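You operate a simulated robot arm through the tools that you are given. There is no shell and no other tool.

You run a simulated robot arm. Do the job below in one go: nothing can be reset, and whatever is moved stays where it is left.

JOB
Unpack the purple coil on to the black table and set the case's bay back to 1.
Fine: pull the red pin and open the latch; leave the lid shut, latched and pinned.
Where things are to end (x, y in the base frame): purple coil within 60 mm of [810, 70].

Only the result counts: the job must be done as asked and must still hold three seconds after the hand-in. Knocking over, shifting, dropping, spilling or breaking anything else fails it. Lids that push on must go on centred and level and be pressed home; caps that screw on are set level and turned clockwise until they are tight.

ROBOT AND FRAMES
A 7-joint arm with a three-finger gripper, fixed in place. Base frame: the origin is at the foot of the arm, x ahead of it, y to its left, z up; the work surface is at about z = 976. Units: mm, degrees, N and s.
Its first joint turns from -166.0 to 166.0 degrees. Payload 2.69 kg.
The TCP is the grasp point between the finger pads, 30 mm short of the fingertips. In the tool frame z runs along the fingers and y along their closing line. The gripper opens to 128 mm. The gripper's body begins 117 mm behind the TCP.
Orientation is that of the tool frame in the base frame, as a unit quaternion [w, x, y, z]. With the fingers straight down and closing along the base's y, the tool's x points along the base's -x, its y along +y and its z along -z.

CONTROLS
- The arm moves only by the tool apply_moves. Its argument "motion" is a list that holds one entry, the list of rows, each a list of 7 numbers: the turn, a rotation vector about the base's x, y, z in degrees, then the shift along the base's x, y, z in mm, then the gripper command, from -1 (shut) to 1 (fully open), values between in proportion. In form: [[[rx, ry, rz, tx, ty, tz, hand], ...]]. A call has 1 to 20 rows; each row is the pose to reach, as a shift and turn from the pose commanded when the call began. Each row takes 0.2 s and may step no farther than 50 mm and 8.6 degrees from the row before; otherwise, or with a gripper value out of range, the whole call is refused. A pose out of reach is approached as far as the arm can. The call stops where the force on the tool passes 70 N (or 10 N more than at its start, if that is more) or the arm is blocked; 0.2 s more then pass. Each finger halts on what it meets, pressing with about 42 N; the grip force reading is that of the motor and also rises with nothing between the fingers. The clock runs only during rows and for 0.2 s after the last one: add rows that repeat a pose to give the fingers time. It gives the time, the measured TCP pose, the force on the tool (base axes), the opening and the grip force at its end, in the units of the frame above (readings bear some noise), with the torque about the TCP (base axes, N m) and any sound that the robot's microphone picked up, and new pictures: "pictures" is both (left out), scene, wrist or none.
- Cameras (640 x 400 px; columns grow to the right, rows downward): "scene" is fixed at [51.7, -500.2, 1685.9]; the picture's right is [0.74, -0.67, 0.00], its down [-0.35, -0.39, -0.85] and it looks along [0.57, 0.63, -0.53] (base axes); focal length 319 px, centre (320, 200). "wrist" rides on the gripper at [58, 54, -131] in the tool frame; the picture's right is [-0.68, 0.74, 0.00], its down [-0.62, -0.57, -0.55] and it looks along [-0.40, -0.37, 0.84] (tool axes); focal length 234 px, centre (320, 200). There is no depth. A picture from a camera that has moved, and an enlarged one, comes with that camera's place and axes in the base frame and with its lens.
- move_column(by): slides the trunk up (or, below 0, down) by that many mm; the arm rides with it, the base frame stays. It gives what a move gives, with no picture.
- inspect(camera, box): a new picture of the part [left, top, right, bottom] of that camera's present view, enlarged. The clock stands still meanwhile.
- hand_in(): hands the job in; it is judged then, once.

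Nothing tells you positions but the pictures and the camera data. Unless the task says otherwise, let go and move clear before handing in.

The tools are called after ">>>" as name(argument=value, ...) on one line, values as JSON. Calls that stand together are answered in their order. apply_moves: Moves the arm, as the interface text tells. Its arguments: {"type":"object","properties":{"motion":{"type":"array"},"pictures":{"type":"string","enum":["both","scene","wrist","none"]}},"required":["motion"]} The other tools are called the same way: move_column (by) slides the trunk up or down; inspect (camera, box) takes an enlarged picture of a part of a camera's view; hand_in () hands the job in.

At the start:

```text
t: 0.0
position: [472.6, 495.7, 1447.2]
tcp_rot: [0.0, -0.001, 1.0, 0.0]
contact_force: [-0.5, -0.5, -0.3]
wrist_torque: [0.02, 0.02, -0.02]
width: 128.1
grip_force: 0.0
trunk travel left (down, up): [-200.0, 150.0]
```

scene: 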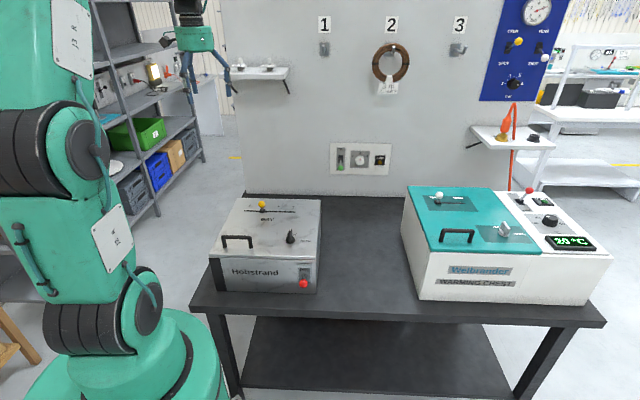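
wrist: 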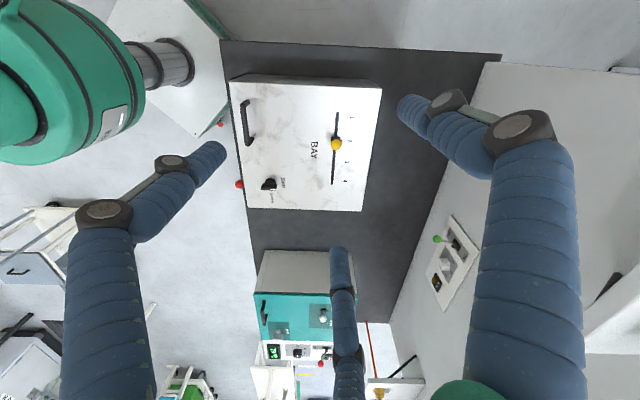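

I see a grey "Hobstrand" case on the left and a teal warming chest on the right of a black table. I'll look closely at both before moving.

>>> inspect(camera="scene", box=[190, 180, 340, 300])

>>> inspect(camera="scene", box=[390, 170, 630, 310])

>>> inspect(camera="wrist", box=[210, 60, 400, 220])

>>> inspect(camera="scene", box=[300, 0, 570, 180])

```text
3.33 times, centred on (265, 240) of scene
camera zoom: at [51.7, -500.2, 1685.9], right [0.74, -0.67, 0.0], down [-0.35, -0.39, -0.85], along [0.57, 0.63, -0.53], focal length 1062 px, centre (503, 67)
```

zoom: 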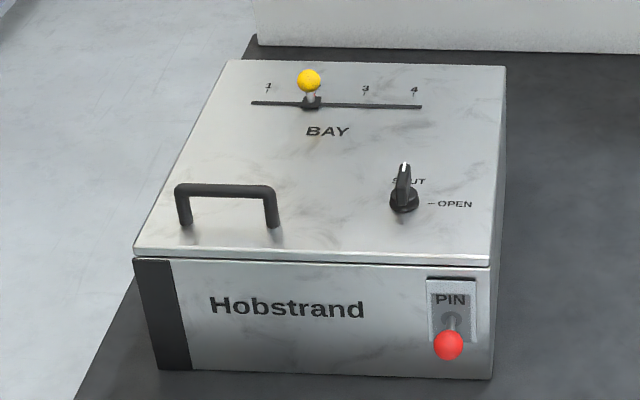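

```text
2.67 times, centred on (510, 240) of scene
camera zoom: at [51.7, -500.2, 1685.9], right [0.74, -0.67, 0.0], down [-0.35, -0.39, -0.85], along [0.57, 0.63, -0.53], focal length 850 px, centre (-187, 93)
```

zoom: 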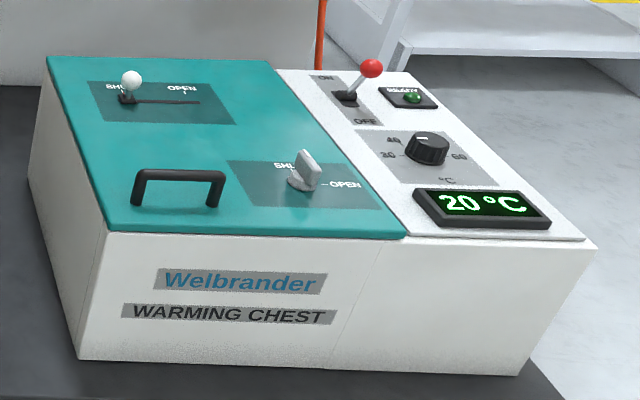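

```text
2.50 times, centred on (305, 140) of wrist
camera zoom: at [413.7, 548.3, 1578.8], right [0.68, 0.74, 0.0], down [0.62, -0.57, 0.55], along [0.4, -0.37, -0.84], focal length 585 px, centre (358, 350)
```

zoom: 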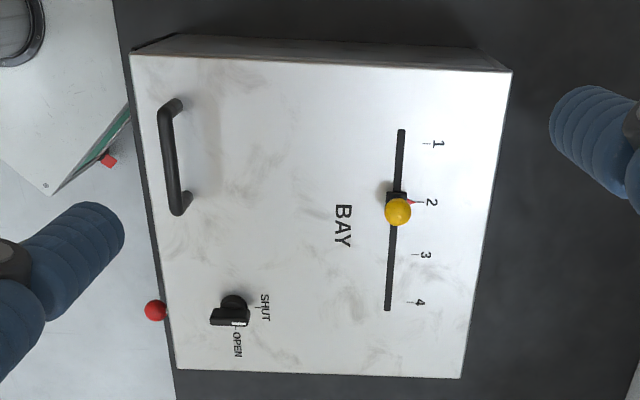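

```text
2.22 times, centred on (435, 90) of scene
camera zoom: at [51.7, -500.2, 1685.9], right [0.74, -0.67, 0.0], down [-0.35, -0.39, -0.85], along [0.57, 0.63, -0.53], focal length 708 px, centre (64, 444)
```

zoom: 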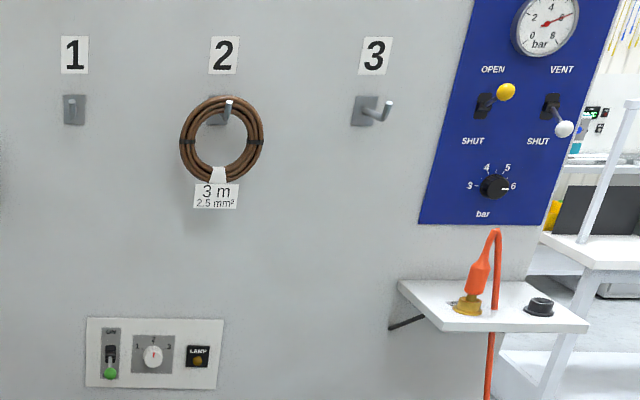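

The scene and wrist views disagree a bit in my triangulation, so I'll look at the gripper and a few details in close-up before I trust the geometry.

>>> inspect(camera="scene", box=[150, 0, 300, 100])

>>> inspect(camera="wrist", box=[0, 0, 640, 400])

>>> inspect(camera="scene", box=[0, 0, 640, 400])

>>> inspect(camera="wrist", box=[240, 230, 400, 400])

```text
4.00 times, centred on (225, 50) of scene
camera zoom: at [51.7, -500.2, 1685.9], right [0.74, -0.67, 0.0], down [-0.35, -0.39, -0.85], along [0.57, 0.63, -0.53], focal length 1274 px, centre (700, 800)
```

zoom: 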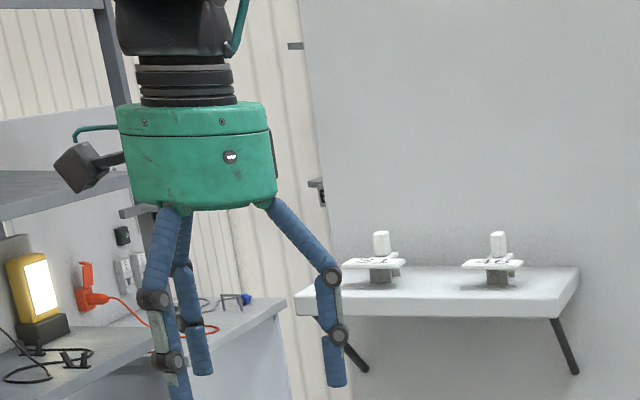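

```text
1.00 times, centred on (320, 200) of wrist (not enlarged: the box is as wide or as high as the picture)
camera zoom: at [413.7, 548.3, 1578.8], right [0.68, 0.74, 0.0], down [0.62, -0.57, 0.55], along [0.4, -0.37, -0.84], focal length 234 px, centre (320, 200)
```

zoom: 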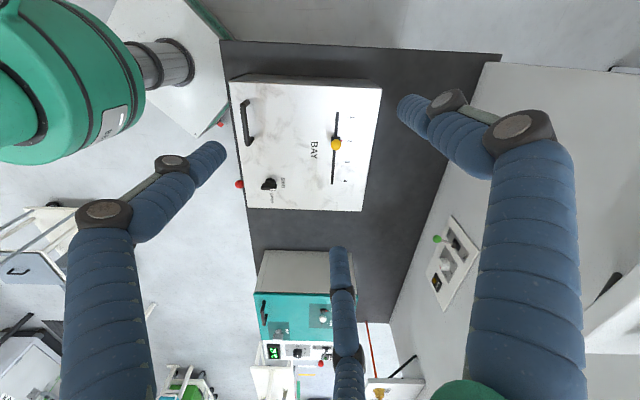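

```text
1.00 times, centred on (320, 200) of scene (not enlarged: the box is as wide or as high as the picture)
camera zoom: at [51.7, -500.2, 1685.9], right [0.74, -0.67, 0.0], down [-0.35, -0.39, -0.85], along [0.57, 0.63, -0.53], focal length 319 px, centre (320, 200)
```

zoom: 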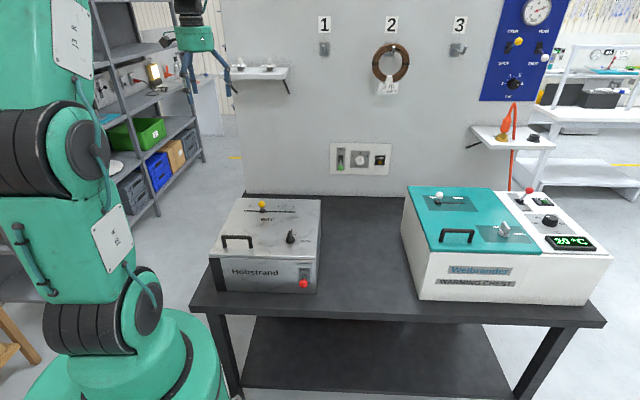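

```text
2.35 times, centred on (320, 315) of wrist
camera zoom: at [413.7, 548.3, 1578.8], right [0.68, 0.74, 0.0], down [0.62, -0.57, 0.55], along [0.4, -0.37, -0.84], focal length 551 px, centre (320, -71)
```

zoom: 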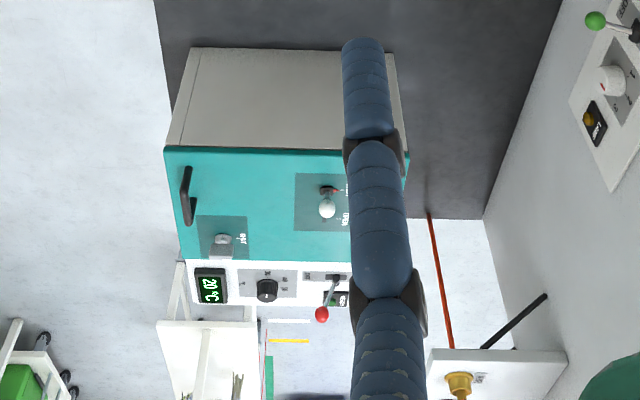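

Triangulating knob, pin and lid corners from both cameras puts the case lid at about z = 970, corners near (319,350), (570,92), (828,351), (572,602), turned 45°, with the table at about z = 803. First I'll close the hand in free air to learn how its fingers move.

>>> apply_moves(motion=[[[0, 0, 0, 0, 0, 0, -1], [0, 0, 0, 0, 0, 0, -1], [0, 0, 0, 0, 0, 0, -1]]], pictures="both")

```text
t: 0.8
position: [472.9, 495.5, 1448.5]
tcp_rot: [0.0, 0.0, 1.0, 0.0]
contact_force: [0.2, 0.2, 1.0]
wrist_torque: [-0.02, 0.04, 0.01]
width: 2.1
grip_force: 31.0
trunk travel left (down, up): [-200.0, 150.0]
camera wrist: at [413.8, 548.3, 1578.8], right [0.68, 0.74, 0.0], down [0.62, -0.57, 0.55], along [0.4, -0.37, -0.84], focal length 234 px, centre (320, 200)
```

scene: 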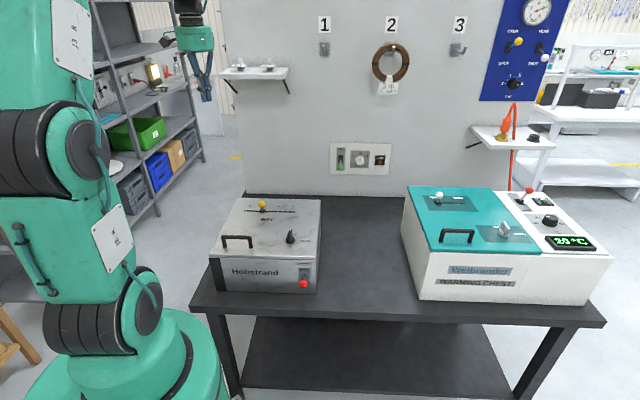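
wrist: 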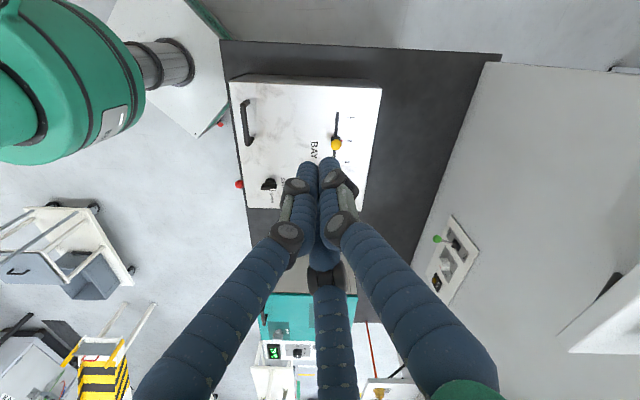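

The three visible fingers close concentrically on the TCP, so grasping works along y as described. Next I turn the hand 45° to line up with the case and move above and in front of the red pin (estimated ball at about (510, 89, 899)).

>>> apply_moves(motion=[[[0, 0, 3.75, 3.1, -34, -20, 0], [0, 0, 7.5, 6.2, -68, -40, 0], [0, 0, 11.25, 9.3, -102, -60, 0], [0, 0, 15, 12.4, -136, -80, 0], [0, 0, 18.75, 15.5, -170, -100, 0], [0, 0, 22.5, 18.6, -204, -120, 0], [0, 0, 26.25, 21.7, -238, -140, 0], [0, 0, 30, 24.8, -272, -160, 0], [0, 0, 33.75, 27.9, -306, -180, 0], [0, 0, 37.5, 31, -340, -200, 0], [0, 0, 41.25, 34.1, -374, -220, 0], [0, 0, 45, 37, -407, -240, 0], [0, 0, 45, 37, -407, -240, 0]]], pictures="both")

```text
t: 3.6
position: [508.7, 85.9, 1207.3]
tcp_rot: [0.0, -0.384, 0.923, 0.0]
contact_force: [1.2, -0.5, -0.9]
wrist_torque: [0.01, 0.06, 0.01]
width: 63.8
grip_force: 0.0
trunk travel left (down, up): [-200.0, 150.0]
camera wrist: at [429.7, 82.5, 1338.6], right [-0.04, 1.0, 0.0], down [0.84, 0.04, 0.55], along [0.55, 0.02, -0.84], focal length 234 px, centre (320, 200)
```

scene: 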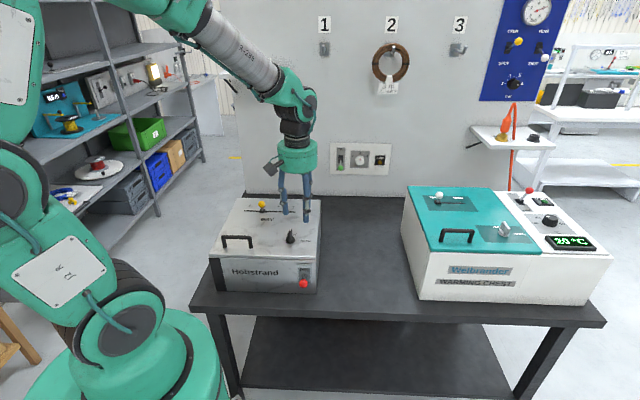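
wrist: 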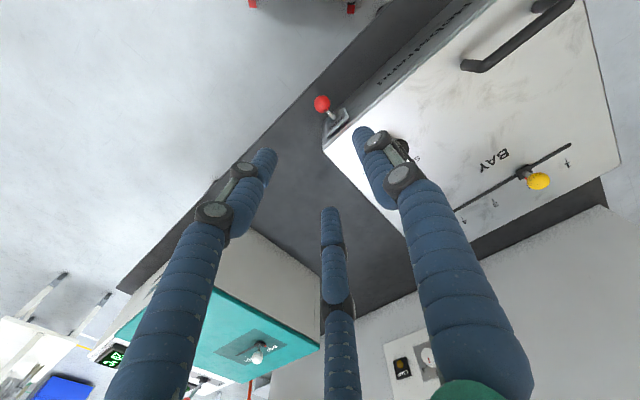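

The hand is above the pin area and the third view confirms the ball near (512, 87, 899). I'll zoom in on the pin and latch.

>>> inspect(camera="wrist", box=[280, 60, 440, 160])

>>> inspect(camera="scene", box=[270, 220, 350, 300])

>>> inspect(camera="wrist", box=[360, 0, 640, 220])

```text
4.00 times, centred on (360, 110) of wrist
camera zoom: at [429.7, 82.5, 1338.6], right [-0.04, 1.0, 0.0], down [0.84, 0.04, 0.55], along [0.55, 0.02, -0.84], focal length 937 px, centre (160, 560)
```

zoom: 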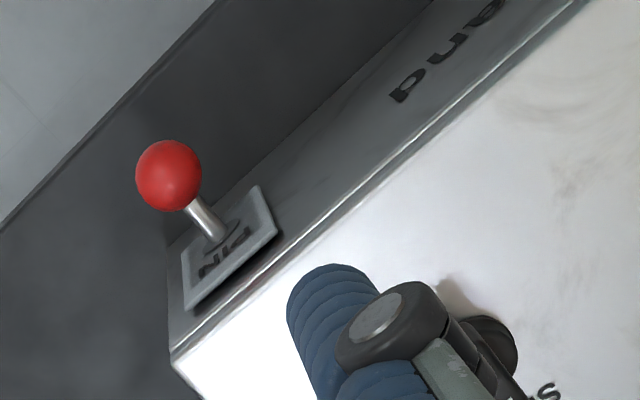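

```text
5.00 times, centred on (310, 260) of scene
camera zoom: at [51.7, -500.2, 1685.9], right [0.74, -0.67, 0.0], down [-0.35, -0.39, -0.85], along [0.57, 0.63, -0.53], focal length 1593 px, centre (370, -100)
```

zoom: 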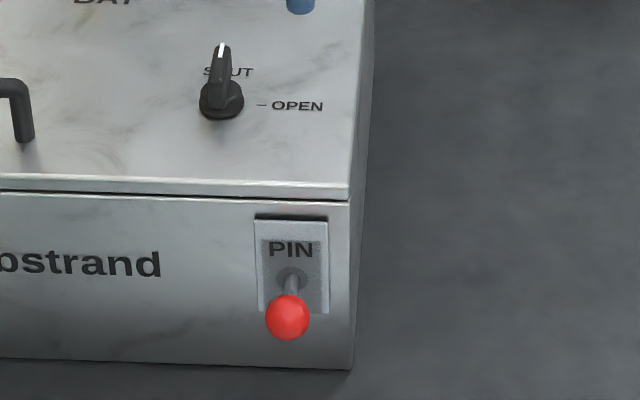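

```text
1.82 times, centred on (500, 110) of wrist
camera zoom: at [429.7, 82.5, 1338.6], right [-0.04, 1.0, 0.0], down [0.84, 0.04, 0.55], along [0.55, 0.02, -0.84], focal length 426 px, centre (-7, 364)
```

zoom: 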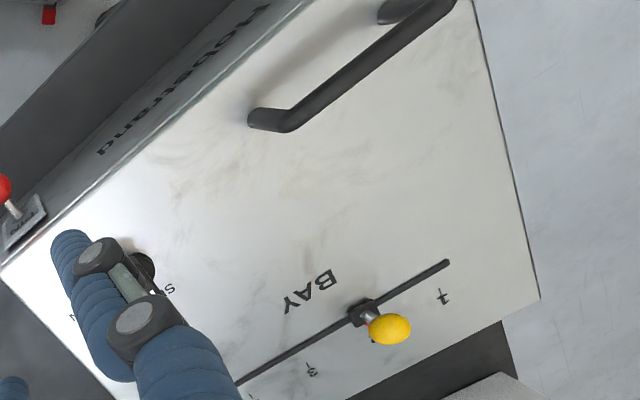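

The ball is about 29 mm across at (513, 88.5, 898), on a stem that runs along the case's depth axis. I'll lower the half-open hand to just above it and check alignment.

>>> apply_moves(motion=[[[0, 0, 0, 1, 0, -45, -0.22], [0, 0, 0, 2, 0, -90, -0.22], [0, 0, 0, 3, 0, -135, -0.22], [0, 0, 0, 3.5, 0, -180, -0.22], [0, 0, 0, 3.5, 0, -220, -0.22], [0, 0, 0, 3.5, 0, -247, -0.22], [0, 0, 0, 3.5, 0, -247, -0.22]]], pictures="both")

```text
t: 5.2
position: [510.2, 88.6, 960.3]
tcp_rot: [0.0, -0.382, 0.924, -0.001]
contact_force: [-0.4, -0.7, -0.1]
wrist_torque: [-0.01, -0.03, 0.02]
width: 49.9
grip_force: 0.0
trunk travel left (down, up): [-200.0, 150.0]
camera wrist: at [432.1, 84.7, 1091.5], right [-0.04, 1.0, 0.0], down [0.84, 0.04, 0.55], along [0.55, 0.02, -0.84], focal length 234 px, centre (320, 200)
```

scene: 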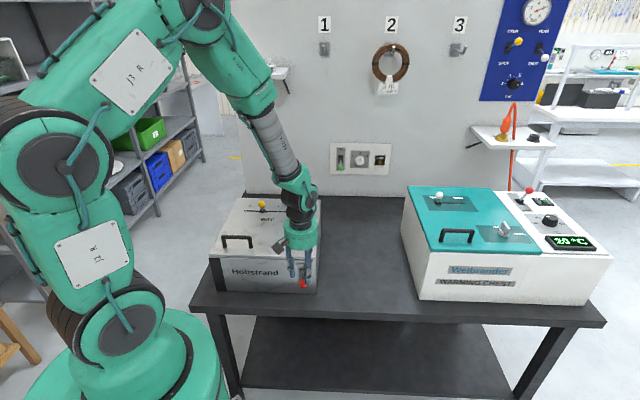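
wrist: 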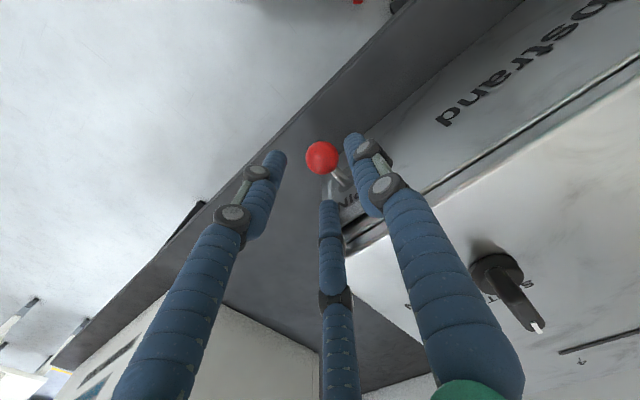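

The ball reads at (513.4, 89, 898), about 3 mm ahead in x of the tool axis. I'll correct, go down and close on it.

>>> apply_moves(motion=[[[0, 0, 0, 3, 0, -20, -0.22], [0, 0, 0, 3, 0, -40, -0.22], [0, 0, 0, 3, 0, -61, -0.22], [0, 0, 0, 3, 0, -61, -0.22], [0, 0, 0, 3, 0, -61, -1], [0, 0, 0, 3, 0, -61, -1], [0, 0, 0, 3, 0, -61, -1]]], pictures="both")

```text
t: 6.8
position: [514.6, 88.8, 899.4]
tcp_rot: [-0.001, -0.383, 0.924, -0.001]
contact_force: [-15.2, 19.1, -3.8]
wrist_torque: [0.15, -0.02, -0.47]
width: 28.5
grip_force: 45.8
trunk travel left (down, up): [-200.0, 150.0]
camera wrist: at [435.1, 84.9, 1030.6], right [-0.04, 1.0, 0.0], down [0.84, 0.04, 0.55], along [0.55, 0.02, -0.84], focal length 234 px, centre (320, 200)
```

scene: 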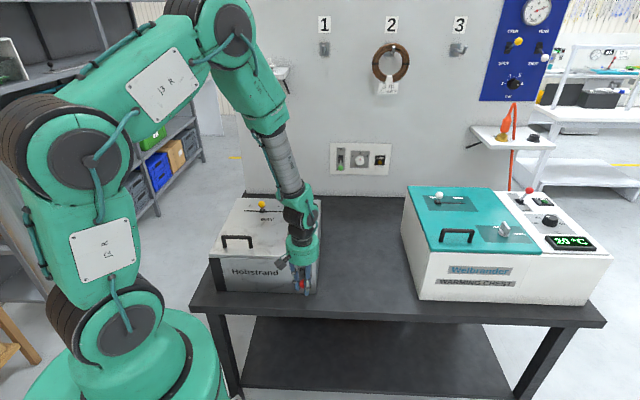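
wrist: 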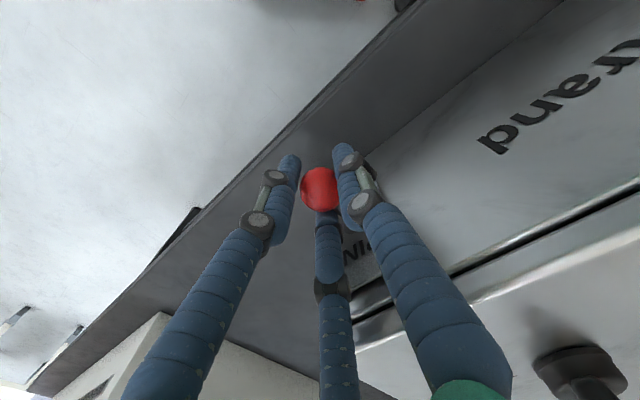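

I'm holding the ball (28.5 mm). Now I pull it straight out of the front face along (-0.707, -0.707), watching the force and listening for a click.

>>> apply_moves(motion=[[[0, 0, 0, -3, -3, 0, -1], [0, 0, 0, -6, -6, 0, -1], [0, 0, 0, -9, -9, 0, -1], [0, 0, 0, -12, -12, 0, -1], [0, 0, 0, -15, -15, 0, -1], [0, 0, 0, -18, -18, 0, -1], [0, 0, 0, -21, -21, 0, -1], [0, 0, 0, -21, -21, 0, -1]]], pictures="both")

```text
t: 8.6
position: [493.6, 68.0, 899.3]
tcp_rot: [-0.001, -0.383, 0.924, -0.001]
contact_force: [-26.9, 32.8, -12.2]
wrist_torque: [-0.05, 0.11, -0.38]
width: 28.8
grip_force: 45.0
trunk travel left (down, up): [-200.0, 150.0]
camera wrist: at [414.5, 64.3, 1030.6], right [-0.04, 1.0, 0.0], down [0.84, 0.04, 0.55], along [0.55, 0.02, -0.84], focal length 234 px, centre (320, 200)
```

scene: 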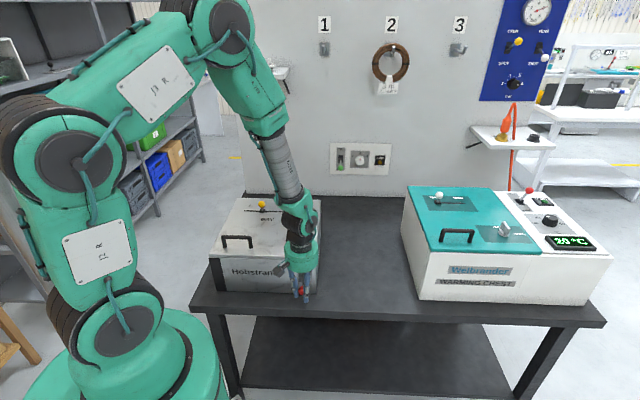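
wrist: 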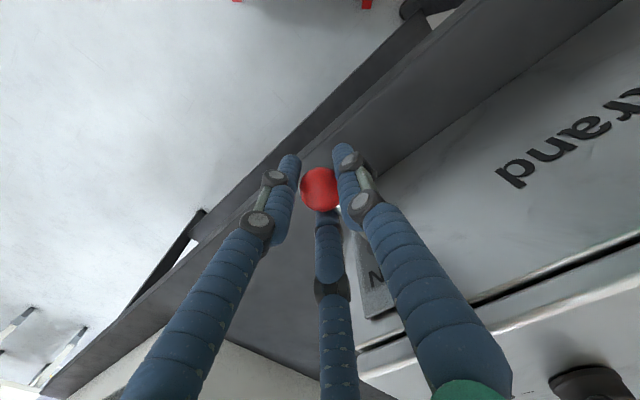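

The pin came out 30 mm with little resistance, but there's about 40 N sideways along the front face. I'll shift slightly toward that side to relieve it.

>>> apply_moves(motion=[[[0, 0, 0, -1, 1, 0, -1], [0, 0, 0, -1.5, 1.5, 0, -1], [0, 0, 0, -1.5, 1.5, 0, -1]]], pictures="none")

>>> inspect(camera="scene", box=[260, 220, 360, 310])

```text
t: 9.4
position: [493.5, 68.5, 900.0]
tcp_rot: [0.001, -0.383, 0.924, 0.0]
contact_force: [-8.3, 7.6, -27.8]
wrist_torque: [-0.23, -0.05, -0.71]
width: 28.9
grip_force: 44.9
trunk travel left (down, up): [-200.0, 150.0]
```

```text
4.44 times, centred on (310, 265) of scene
camera zoom: at [51.7, -500.2, 1685.9], right [0.74, -0.67, 0.0], down [-0.35, -0.39, -0.85], along [0.57, 0.63, -0.53], focal length 1416 px, centre (364, -89)
```

zoom: 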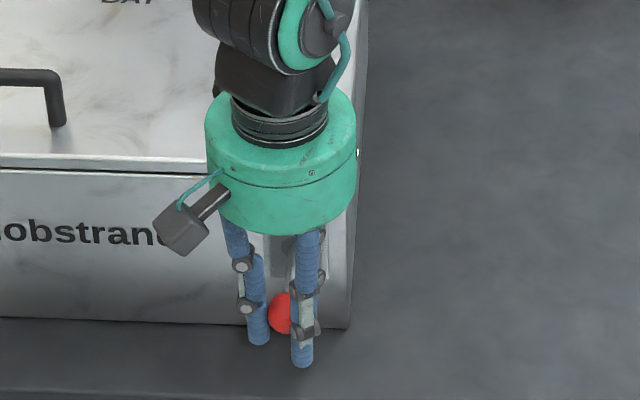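

Lateral force is down. I'll lower a millimetre to relieve the vertical load and pull gently a little further to see whether the pin is at its stop.

>>> apply_moves(motion=[[[0, 0, 0, 0, 0, -1, -1], [0, 0, 0, -1.5, -1.5, -1, -1], [0, 0, 0, -3, -3, -1, -1], [0, 0, 0, -3, -3, -1, -1]]], pictures="wrist")

```text
t: 10.4
position: [492.5, 67.3, 899.7]
tcp_rot: [0.003, -0.383, 0.924, -0.001]
contact_force: [14.3, 36.6, -14.9]
wrist_torque: [0.31, -0.4, -0.77]
width: 28.5
grip_force: 44.5
trunk travel left (down, up): [-200.0, 150.0]
camera wrist: at [412.9, 63.4, 1030.3], right [-0.04, 1.0, 0.0], down [0.83, 0.04, 0.55], along [0.55, 0.02, -0.83], focal length 234 px, centre (320, 200)
```

wrist: 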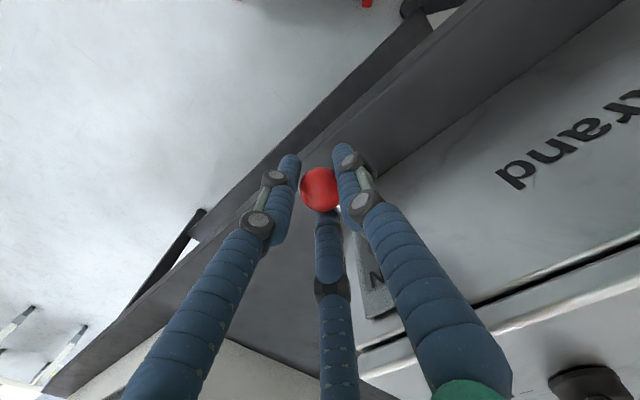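

The pin is at its stop after about 30 mm of travel. I'll ease off, let go, lift up and check that it stays out.

>>> apply_moves(motion=[[[0, 0, 0, 2, 2, 0, -1], [0, 0, 0, 2, 2, 0, -1], [0, 0, 0, 2, 2, 0, -0.22], [0, 0, 0, 2, 2, 0, -0.22], [0, 0, 0, 2, 2, 30, -0.22], [0, 0, 0, 2, 2, 70, -0.22], [0, 0, 0, 2, 2, 115, -0.22], [0, 0, 0, 2, 2, 160, -0.22], [0, 0, 0, 2, 2, 200, -0.22], [0, 0, 0, 2, 2, 200, -0.22]]], pictures="both")

>>> inspect(camera="scene", box=[200, 190, 340, 310])

```text
t: 12.6
position: [492.4, 66.8, 1098.4]
tcp_rot: [0.0, -0.383, 0.924, 0.0]
contact_force: [0.5, 0.5, 0.6]
wrist_torque: [0.0, -0.04, -0.02]
width: 50.0
grip_force: 0.0
trunk travel left (down, up): [-200.0, 150.0]
camera wrist: at [413.3, 62.8, 1229.4], right [-0.04, 1.0, 0.0], down [0.84, 0.04, 0.55], along [0.55, 0.02, -0.84], focal length 234 px, centre (320, 200)
```

scene: 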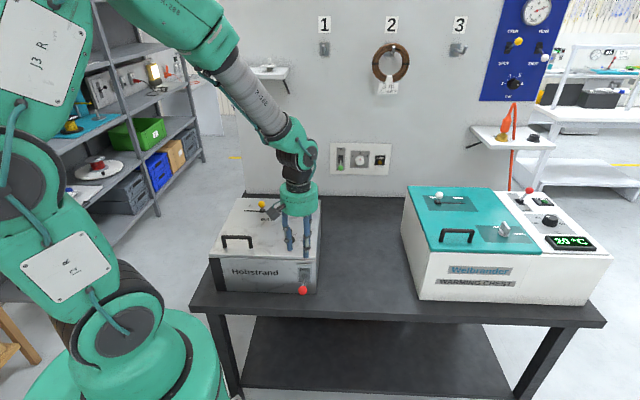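
wrist: 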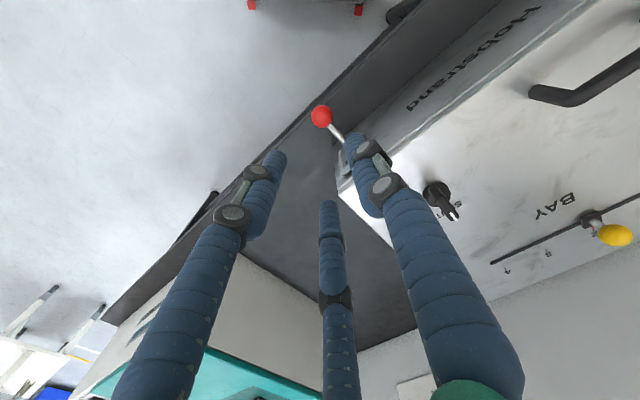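

```text
3.33 times, centred on (270, 250) of scene
camera zoom: at [51.7, -500.2, 1685.9], right [0.74, -0.67, 0.0], down [-0.35, -0.39, -0.85], along [0.57, 0.63, -0.53], focal length 1062 px, centre (487, 33)
```

zoom: 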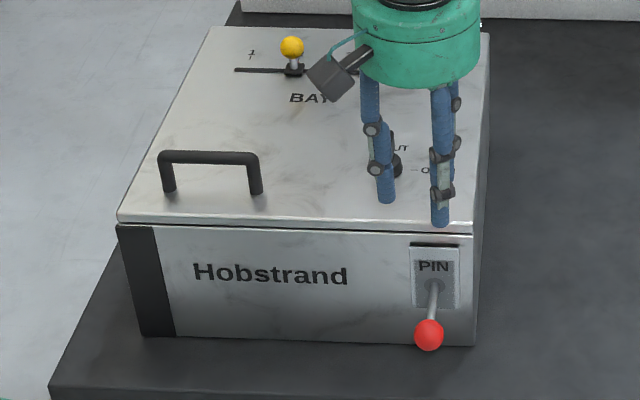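

The pin is out and stays out. Next is the latch knob; I'll zoom in for its position and direction.

>>> inspect(camera="wrist", box=[390, 150, 510, 250])

>>> inspect(camera="wrist", box=[480, 20, 640, 280])

```text
4.00 times, centred on (450, 200) of wrist
camera zoom: at [413.3, 62.8, 1229.4], right [-0.04, 1.0, 0.0], down [0.84, 0.04, 0.55], along [0.55, 0.02, -0.84], focal length 937 px, centre (-200, 200)
```

zoom: 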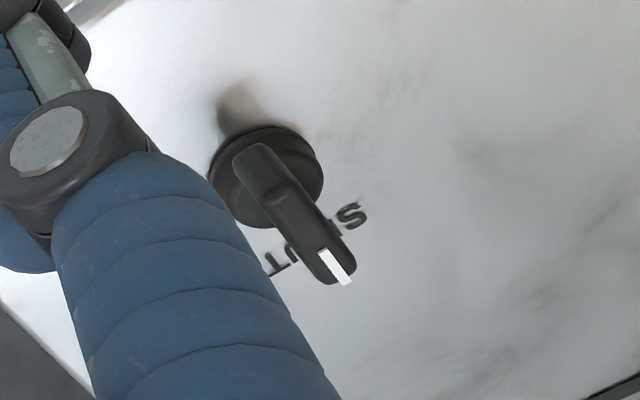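

```text
1.54 times, centred on (560, 150) of wrist
camera zoom: at [413.3, 62.8, 1229.4], right [-0.04, 1.0, 0.0], down [0.84, 0.04, 0.55], along [0.55, 0.02, -0.84], focal length 360 px, centre (-49, 277)
```

zoom: 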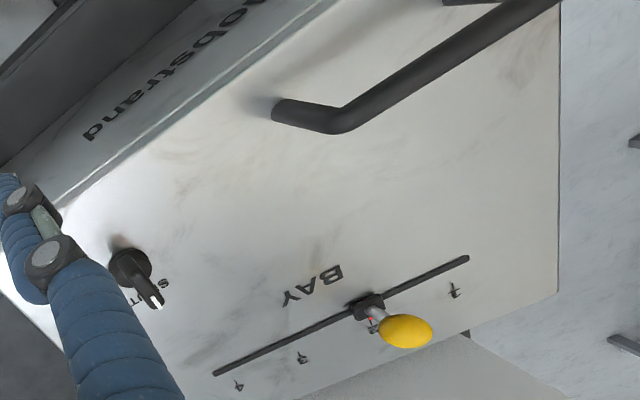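

The latch disc is centred near (561, 214) with the fin along the depth axis, pointing at SHUT. I'll move over it and look again from close.

>>> apply_moves(motion=[[[0, 0, 0, 17, 37, 0, -0.1], [0, 0, 0, 34, 74, 0, -0.1], [0, 0, 0, 51, 111, 0, -0.1], [0, 0, 0, 68.6, 147.7, 0, -0.1], [0, 0, 0, 68.6, 147.7, -18, -0.1], [0, 0, 0, 68.6, 147.7, -18, -0.1]]], pictures="both")

>>> inspect(camera="wrist", box=[260, 90, 400, 190])

>>> inspect(camera="scene", box=[250, 200, 330, 260])

```text
t: 14.0
position: [558.2, 214.5, 1081.8]
tcp_rot: [-0.001, -0.383, 0.924, 0.0]
contact_force: [-0.1, -0.5, -0.3]
wrist_torque: [0.0, 0.02, 0.01]
width: 57.7
grip_force: 0.0
trunk travel left (down, up): [-200.0, 150.0]
camera wrist: at [480.1, 211.1, 1212.2], right [-0.04, 1.0, 0.0], down [0.84, 0.04, 0.55], along [0.55, 0.02, -0.84], focal length 234 px, centre (320, 200)
```

scene: 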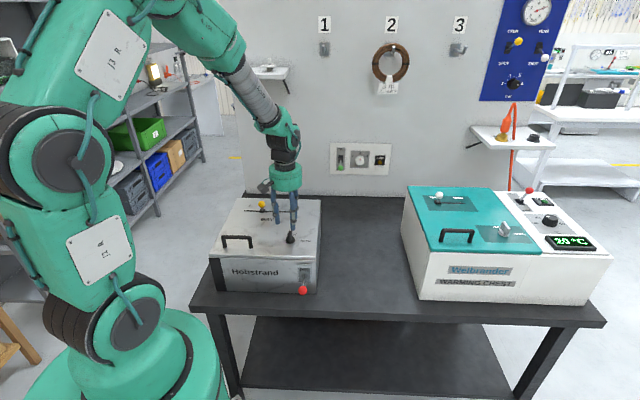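
wrist: 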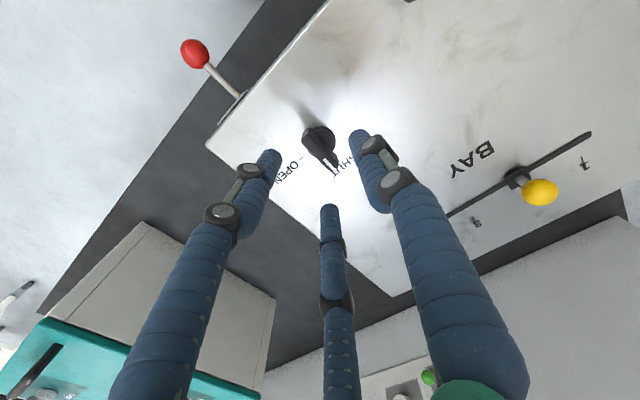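

```text
4.00 times, centred on (330, 140) of wrist
camera zoom: at [480.1, 211.1, 1212.2], right [-0.04, 1.0, 0.0], down [0.84, 0.04, 0.55], along [0.55, 0.02, -0.84], focal length 937 px, centre (280, 440)
```

zoom: 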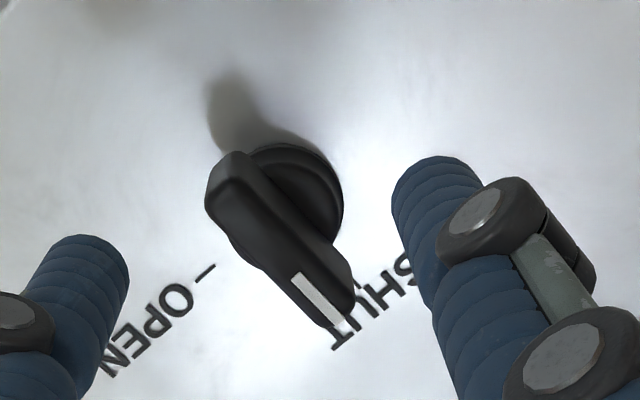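

```text
6.67 times, centred on (290, 230) of scene
camera zoom: at [51.7, -500.2, 1685.9], right [0.74, -0.67, 0.0], down [-0.35, -0.39, -0.85], along [0.57, 0.63, -0.53], focal length 2124 px, centre (520, 0)
```

zoom: 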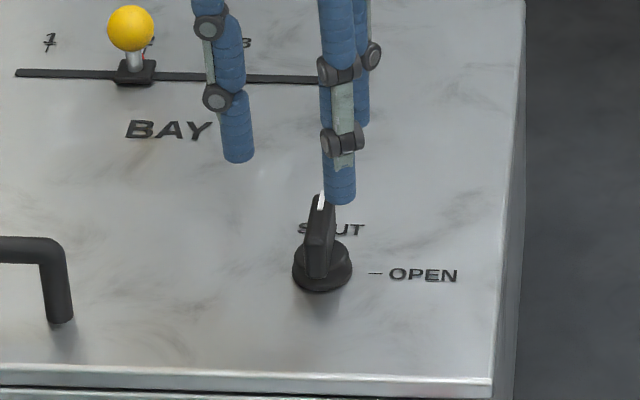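

The knob axis is at about (560.5, 215.8), disc top at z = 980 and fin top at z = 1009. I'll go down so the fingertips stop just above the disc, and grip the fin.

>>> apply_moves(motion=[[[0, 0, 0, 1.2, 1.9, -20, -0.4], [0, 0, 0, 1.2, 1.9, -40, -0.4], [0, 0, 0, 1.2, 1.9, -55, -0.4], [0, 0, 0, 1.2, 1.9, -63, -0.4], [0, 0, 0, 1.2, 1.9, -63, -0.4], [0, 0, 0, 1.2, 1.9, -63, -1], [0, 0, 0, 1.2, 1.9, -63, -1]]], pictures="both")

```text
t: 15.6
position: [573.2, 222.9, 1024.4]
tcp_rot: [0.012, -0.383, 0.924, 0.0]
contact_force: [11.7, 6.1, 4.3]
wrist_torque: [0.05, -0.16, 0.05]
width: 27.9
grip_force: 42.2
trunk travel left (down, up): [-200.0, 150.0]
stopped in row 7: the force on the tool passed its limit at 73 N (the readings are from after the stop); the commanded pose is now the measured one
camera wrist: at [490.8, 217.3, 1153.6], right [-0.04, 1.0, 0.01], down [0.82, 0.03, 0.57], along [0.57, 0.03, -0.82], focal length 234 px, centre (320, 200)
```

scene: 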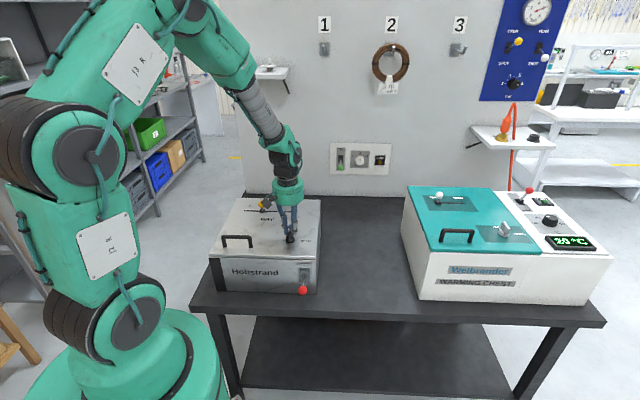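
wrist: 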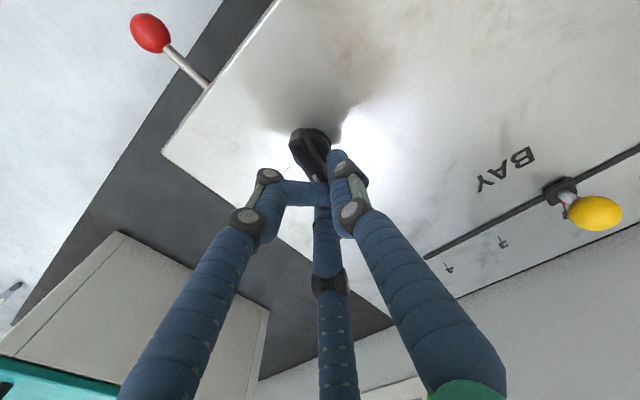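

The stop came as the hand closed: the tool was pushed about 14 mm along the fin. Let me look closely at how the fingers sit before doing anything.

>>> inspect(camera="wrist", box=[220, 110, 400, 270])

>>> inspect(camera="scene", box=[240, 170, 340, 260])

```text
2.50 times, centred on (310, 190) of wrist
camera zoom: at [490.8, 217.3, 1153.6], right [-0.04, 1.0, 0.01], down [0.82, 0.03, 0.57], along [0.57, 0.03, -0.82], focal length 585 px, centre (345, 225)
```

zoom: 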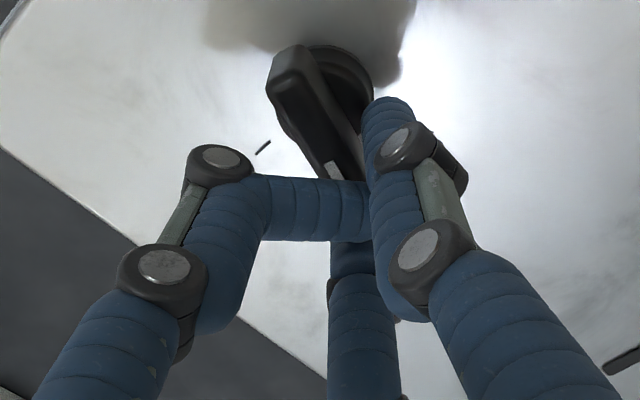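

```text
4.44 times, centred on (290, 215) of scene
camera zoom: at [51.7, -500.2, 1685.9], right [0.74, -0.67, 0.0], down [-0.35, -0.39, -0.85], along [0.57, 0.63, -0.53], focal length 1416 px, centre (453, 133)
```

zoom: 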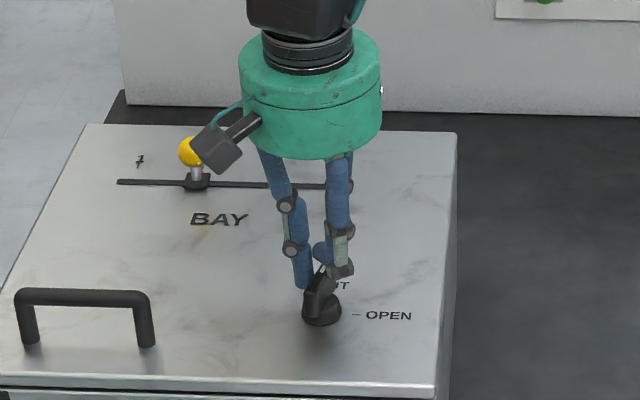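

The hand behaves as a three-finger adaptive hand: one finger slipped off the end of the fin and curled. I'll open, rise, and check the fin's direction.

>>> apply_moves(motion=[[[0, 0, 0, 0, 0, 0, -0.3], [0, 0, 0, 0, 0, 0, 0], [0, 0, 0, 0, 0, 0, 0], [0, 0, 0, 0, 0, 20, 0], [0, 0, 0, 0, 0, 60, 0], [0, 0, 0, 0, 0, 60, 0]]], pictures="both")

>>> inspect(camera="wrist", box=[260, 60, 420, 170])

>>> inspect(camera="scene", box=[200, 180, 340, 300])

```text
t: 17.0
position: [569.2, 222.0, 1084.6]
tcp_rot: [0.01, -0.383, 0.923, 0.0]
contact_force: [-0.4, -0.5, 0.8]
wrist_torque: [0.0, -0.05, 0.0]
width: 65.1
grip_force: 0.6
trunk travel left (down, up): [-200.0, 150.0]
camera wrist: at [486.8, 217.2, 1214.0], right [-0.04, 1.0, 0.01], down [0.82, 0.03, 0.57], along [0.56, 0.03, -0.82], focal length 234 px, centre (320, 200)
```

scene: 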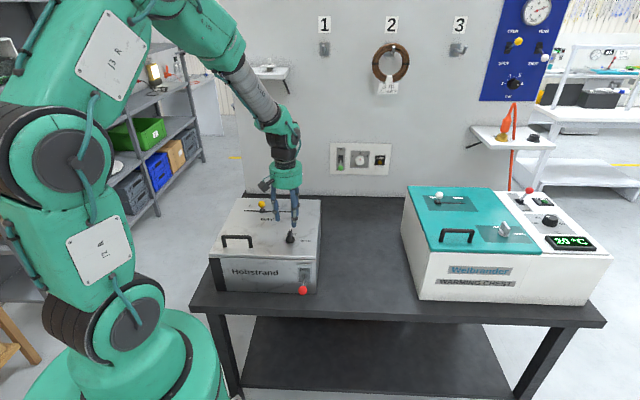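
wrist: 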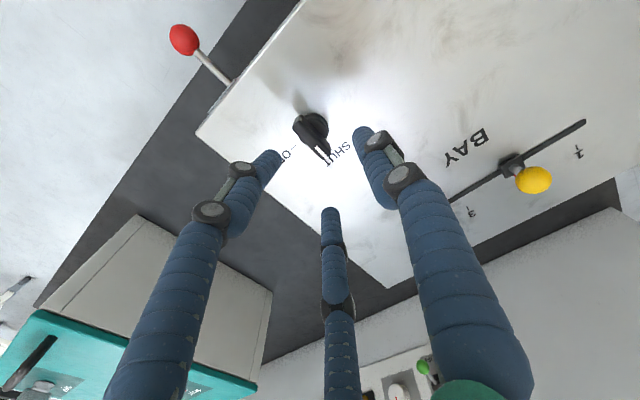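

```text
3.64 times, centred on (340, 115) of wrist
camera zoom: at [486.8, 217.2, 1214.0], right [-0.04, 1.0, 0.01], down [0.82, 0.03, 0.57], along [0.56, 0.03, -0.82], focal length 852 px, centre (247, 509)
```

zoom: 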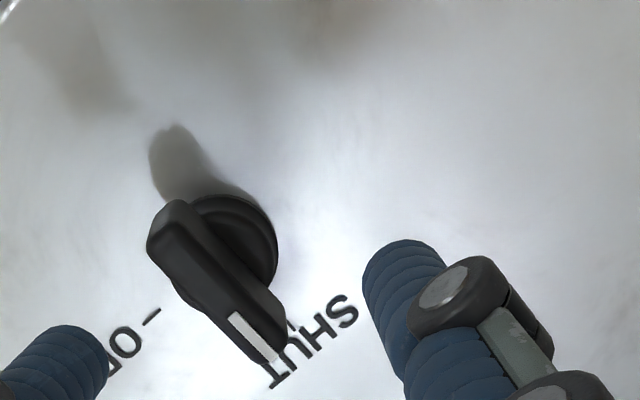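

```text
3.33 times, centred on (270, 240) of scene
camera zoom: at [51.7, -500.2, 1685.9], right [0.74, -0.67, 0.0], down [-0.35, -0.39, -0.85], along [0.57, 0.63, -0.53], focal length 1062 px, centre (487, 67)
```

zoom: 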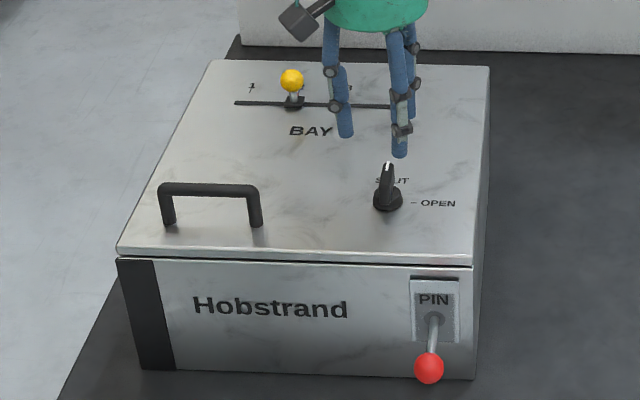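

The latch is still at SHUT and nothing else moved. Rather than gripping, I'll use the closed fingers as a pusher: level the tool, close the hand, and come down beside the fin's tip on its left.

>>> apply_moves(motion=[[[-0.5, 1.2, 0, -10, 12, 0, -1], [-0.5, 1.2, 0, -19.7, 25.4, 0, -1], [-0.5, 1.2, 0, -19.7, 25.4, 0, -1], [-0.5, 1.2, 0, -19.7, 25.4, -20, -1], [-0.5, 1.2, 0, -19.7, 25.4, -40, -1], [-0.5, 1.2, 0, -19.7, 25.4, -64, -1], [-0.5, 1.2, 0, -19.7, 25.4, -64, -1]]], pictures="both")

>>> inspect(camera="wrist", box=[220, 90, 400, 210])

>>> inspect(camera="scene", box=[240, 190, 340, 260])

```text
t: 18.6
position: [549.5, 245.4, 1019.9]
tcp_rot: [0.0, -0.384, 0.923, 0.0]
contact_force: [-0.3, 0.2, -0.5]
wrist_torque: [0.0, -0.01, 0.0]
width: 2.2
grip_force: 31.6
trunk travel left (down, up): [-200.0, 150.0]
camera wrist: at [470.4, 240.8, 1150.2], right [-0.04, 1.0, 0.0], down [0.84, 0.04, 0.55], along [0.55, 0.02, -0.84], focal length 234 px, centre (320, 200)
```

scene: 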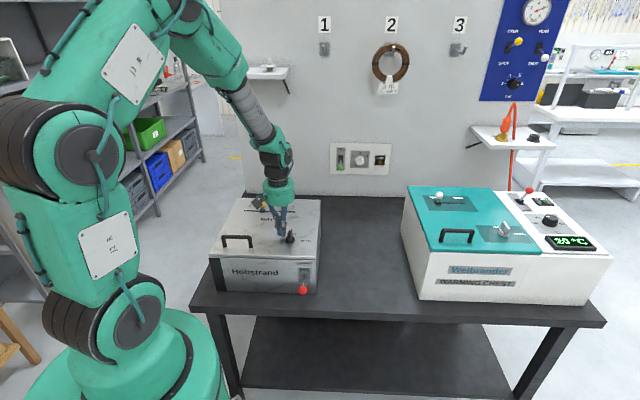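
wrist: 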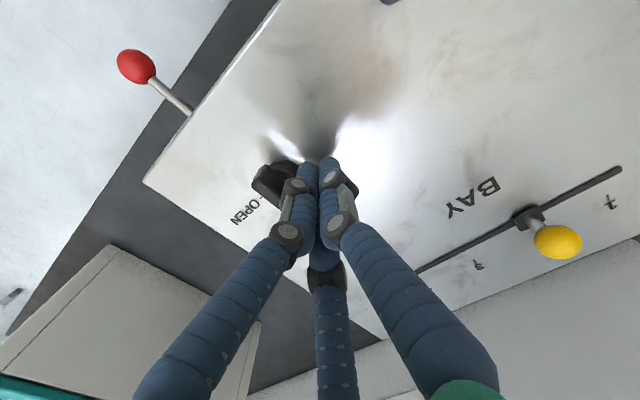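

```text
3.33 times, centred on (310, 150) of wrist
camera zoom: at [470.4, 240.8, 1150.2], right [-0.04, 1.0, 0.0], down [0.84, 0.04, 0.55], along [0.55, 0.02, -0.84], focal length 781 px, centre (353, 367)
```

zoom: 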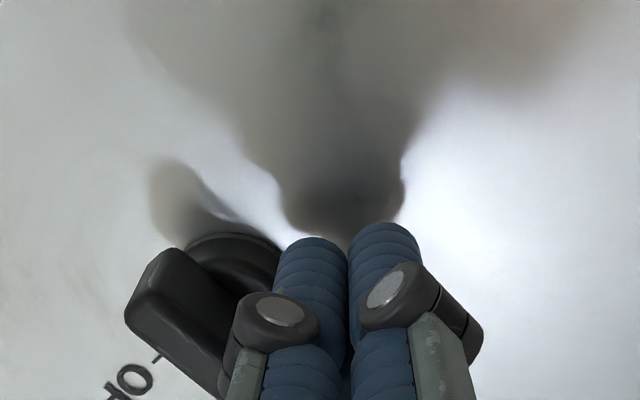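

```text
5.71 times, centred on (290, 225) of scene
camera zoom: at [51.7, -500.2, 1685.9], right [0.74, -0.67, 0.0], down [-0.35, -0.39, -0.85], along [0.57, 0.63, -0.53], focal length 1820 px, centre (491, 57)
```

zoom: 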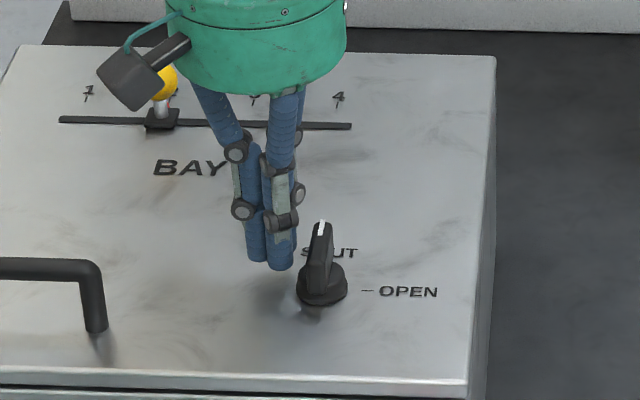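

The closed fingers are left of the fin's tip, clear of the disc. I'll push in an arc around the knob axis, first half of the way.

>>> apply_moves(motion=[[[0, 0, 0, 3.5, -3.5, 0, -1], [0, 0, 0, 7.1, -7.1, 0, -1], [0, 0, 0, 10.2, -7, 0, -1], [0, 0, 0, 13.4, -6.8, 0, -1], [0, 0, 0, 16.5, -7.5, 0, -1], [0, 0, 0, 19.7, -8.2, 0, -1], [0, 0, 0, 22.5, -9.7, 0, -1], [0, 0, 0, 25.3, -11.2, 0, -1], [0, 0, 0, 25.3, -11.2, 0, -1]]], pictures="wrist")

>>> inspect(camera="scene", box=[240, 190, 340, 260])

```text
t: 20.6
position: [575.5, 234.8, 1019.3]
tcp_rot: [0.0, -0.384, 0.923, 0.001]
contact_force: [0.1, 0.1, -0.4]
wrist_torque: [0.01, -0.01, -0.01]
width: 2.0
grip_force: 31.1
trunk travel left (down, up): [-200.0, 150.0]
camera wrist: at [496.6, 230.7, 1150.3], right [-0.04, 1.0, 0.0], down [0.84, 0.04, 0.55], along [0.55, 0.02, -0.84], focal length 234 px, centre (320, 200)
```

wrist: 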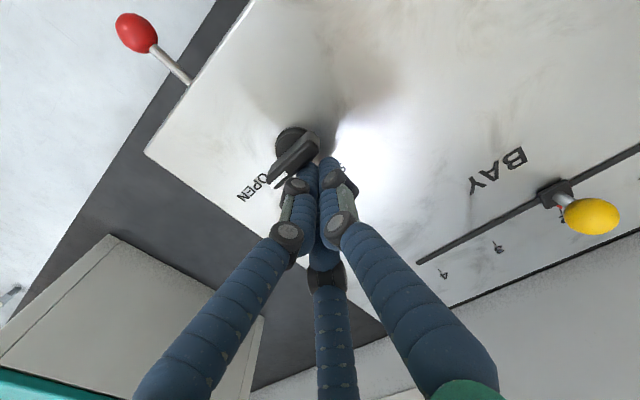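

```text
5.71 times, centred on (290, 225) of scene
camera zoom: at [51.7, -500.2, 1685.9], right [0.74, -0.67, 0.0], down [-0.35, -0.39, -0.85], along [0.57, 0.63, -0.53], focal length 1820 px, centre (491, 57)
```

zoom: 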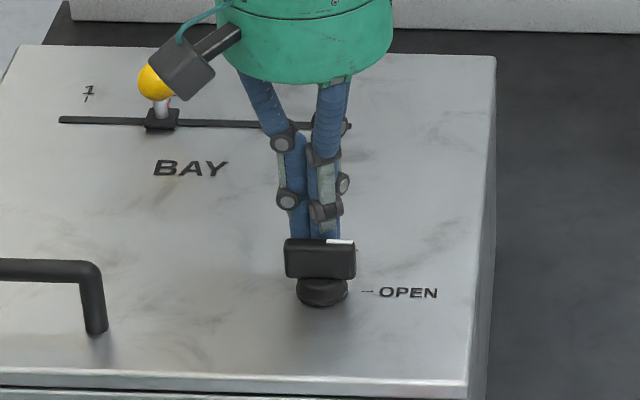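

The fin now points at OPEN. I'll push 3–4 mm more to confirm it is at its stop.

>>> apply_moves(motion=[[[0, 0, 0, -1, -1, 0, -1], [0, 0, 0, -2, -2, 0, -1], [0, 0, 0, -3, -3, 0, -1], [0, 0, 0, -3, -3, 0, -1]]], pictures="none")

>>> inspect(camera="scene", box=[260, 210, 330, 250])

```text
t: 21.6
position: [574.9, 234.2, 1018.6]
tcp_rot: [-0.001, -0.383, 0.924, 0.0]
contact_force: [15.2, 23.9, 1.1]
wrist_torque: [0.13, -0.02, 0.04]
width: 1.7
grip_force: 31.7
trunk travel left (down, up): [-200.0, 150.0]
```

```text
9.14 times, centred on (295, 230) of scene
camera zoom: at [51.7, -500.2, 1685.9], right [0.74, -0.67, 0.0], down [-0.35, -0.39, -0.85], along [0.57, 0.63, -0.53], focal length 2913 px, centre (549, -74)
```

zoom: 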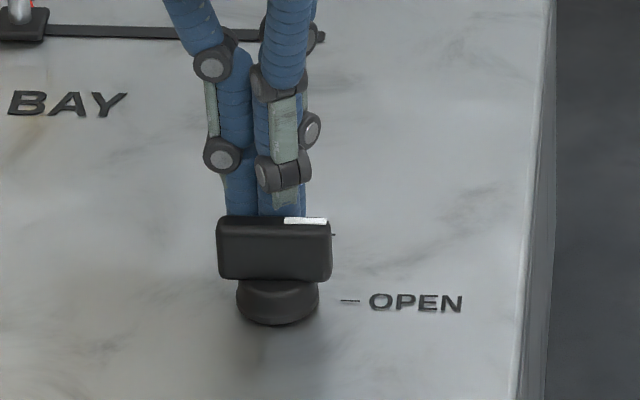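

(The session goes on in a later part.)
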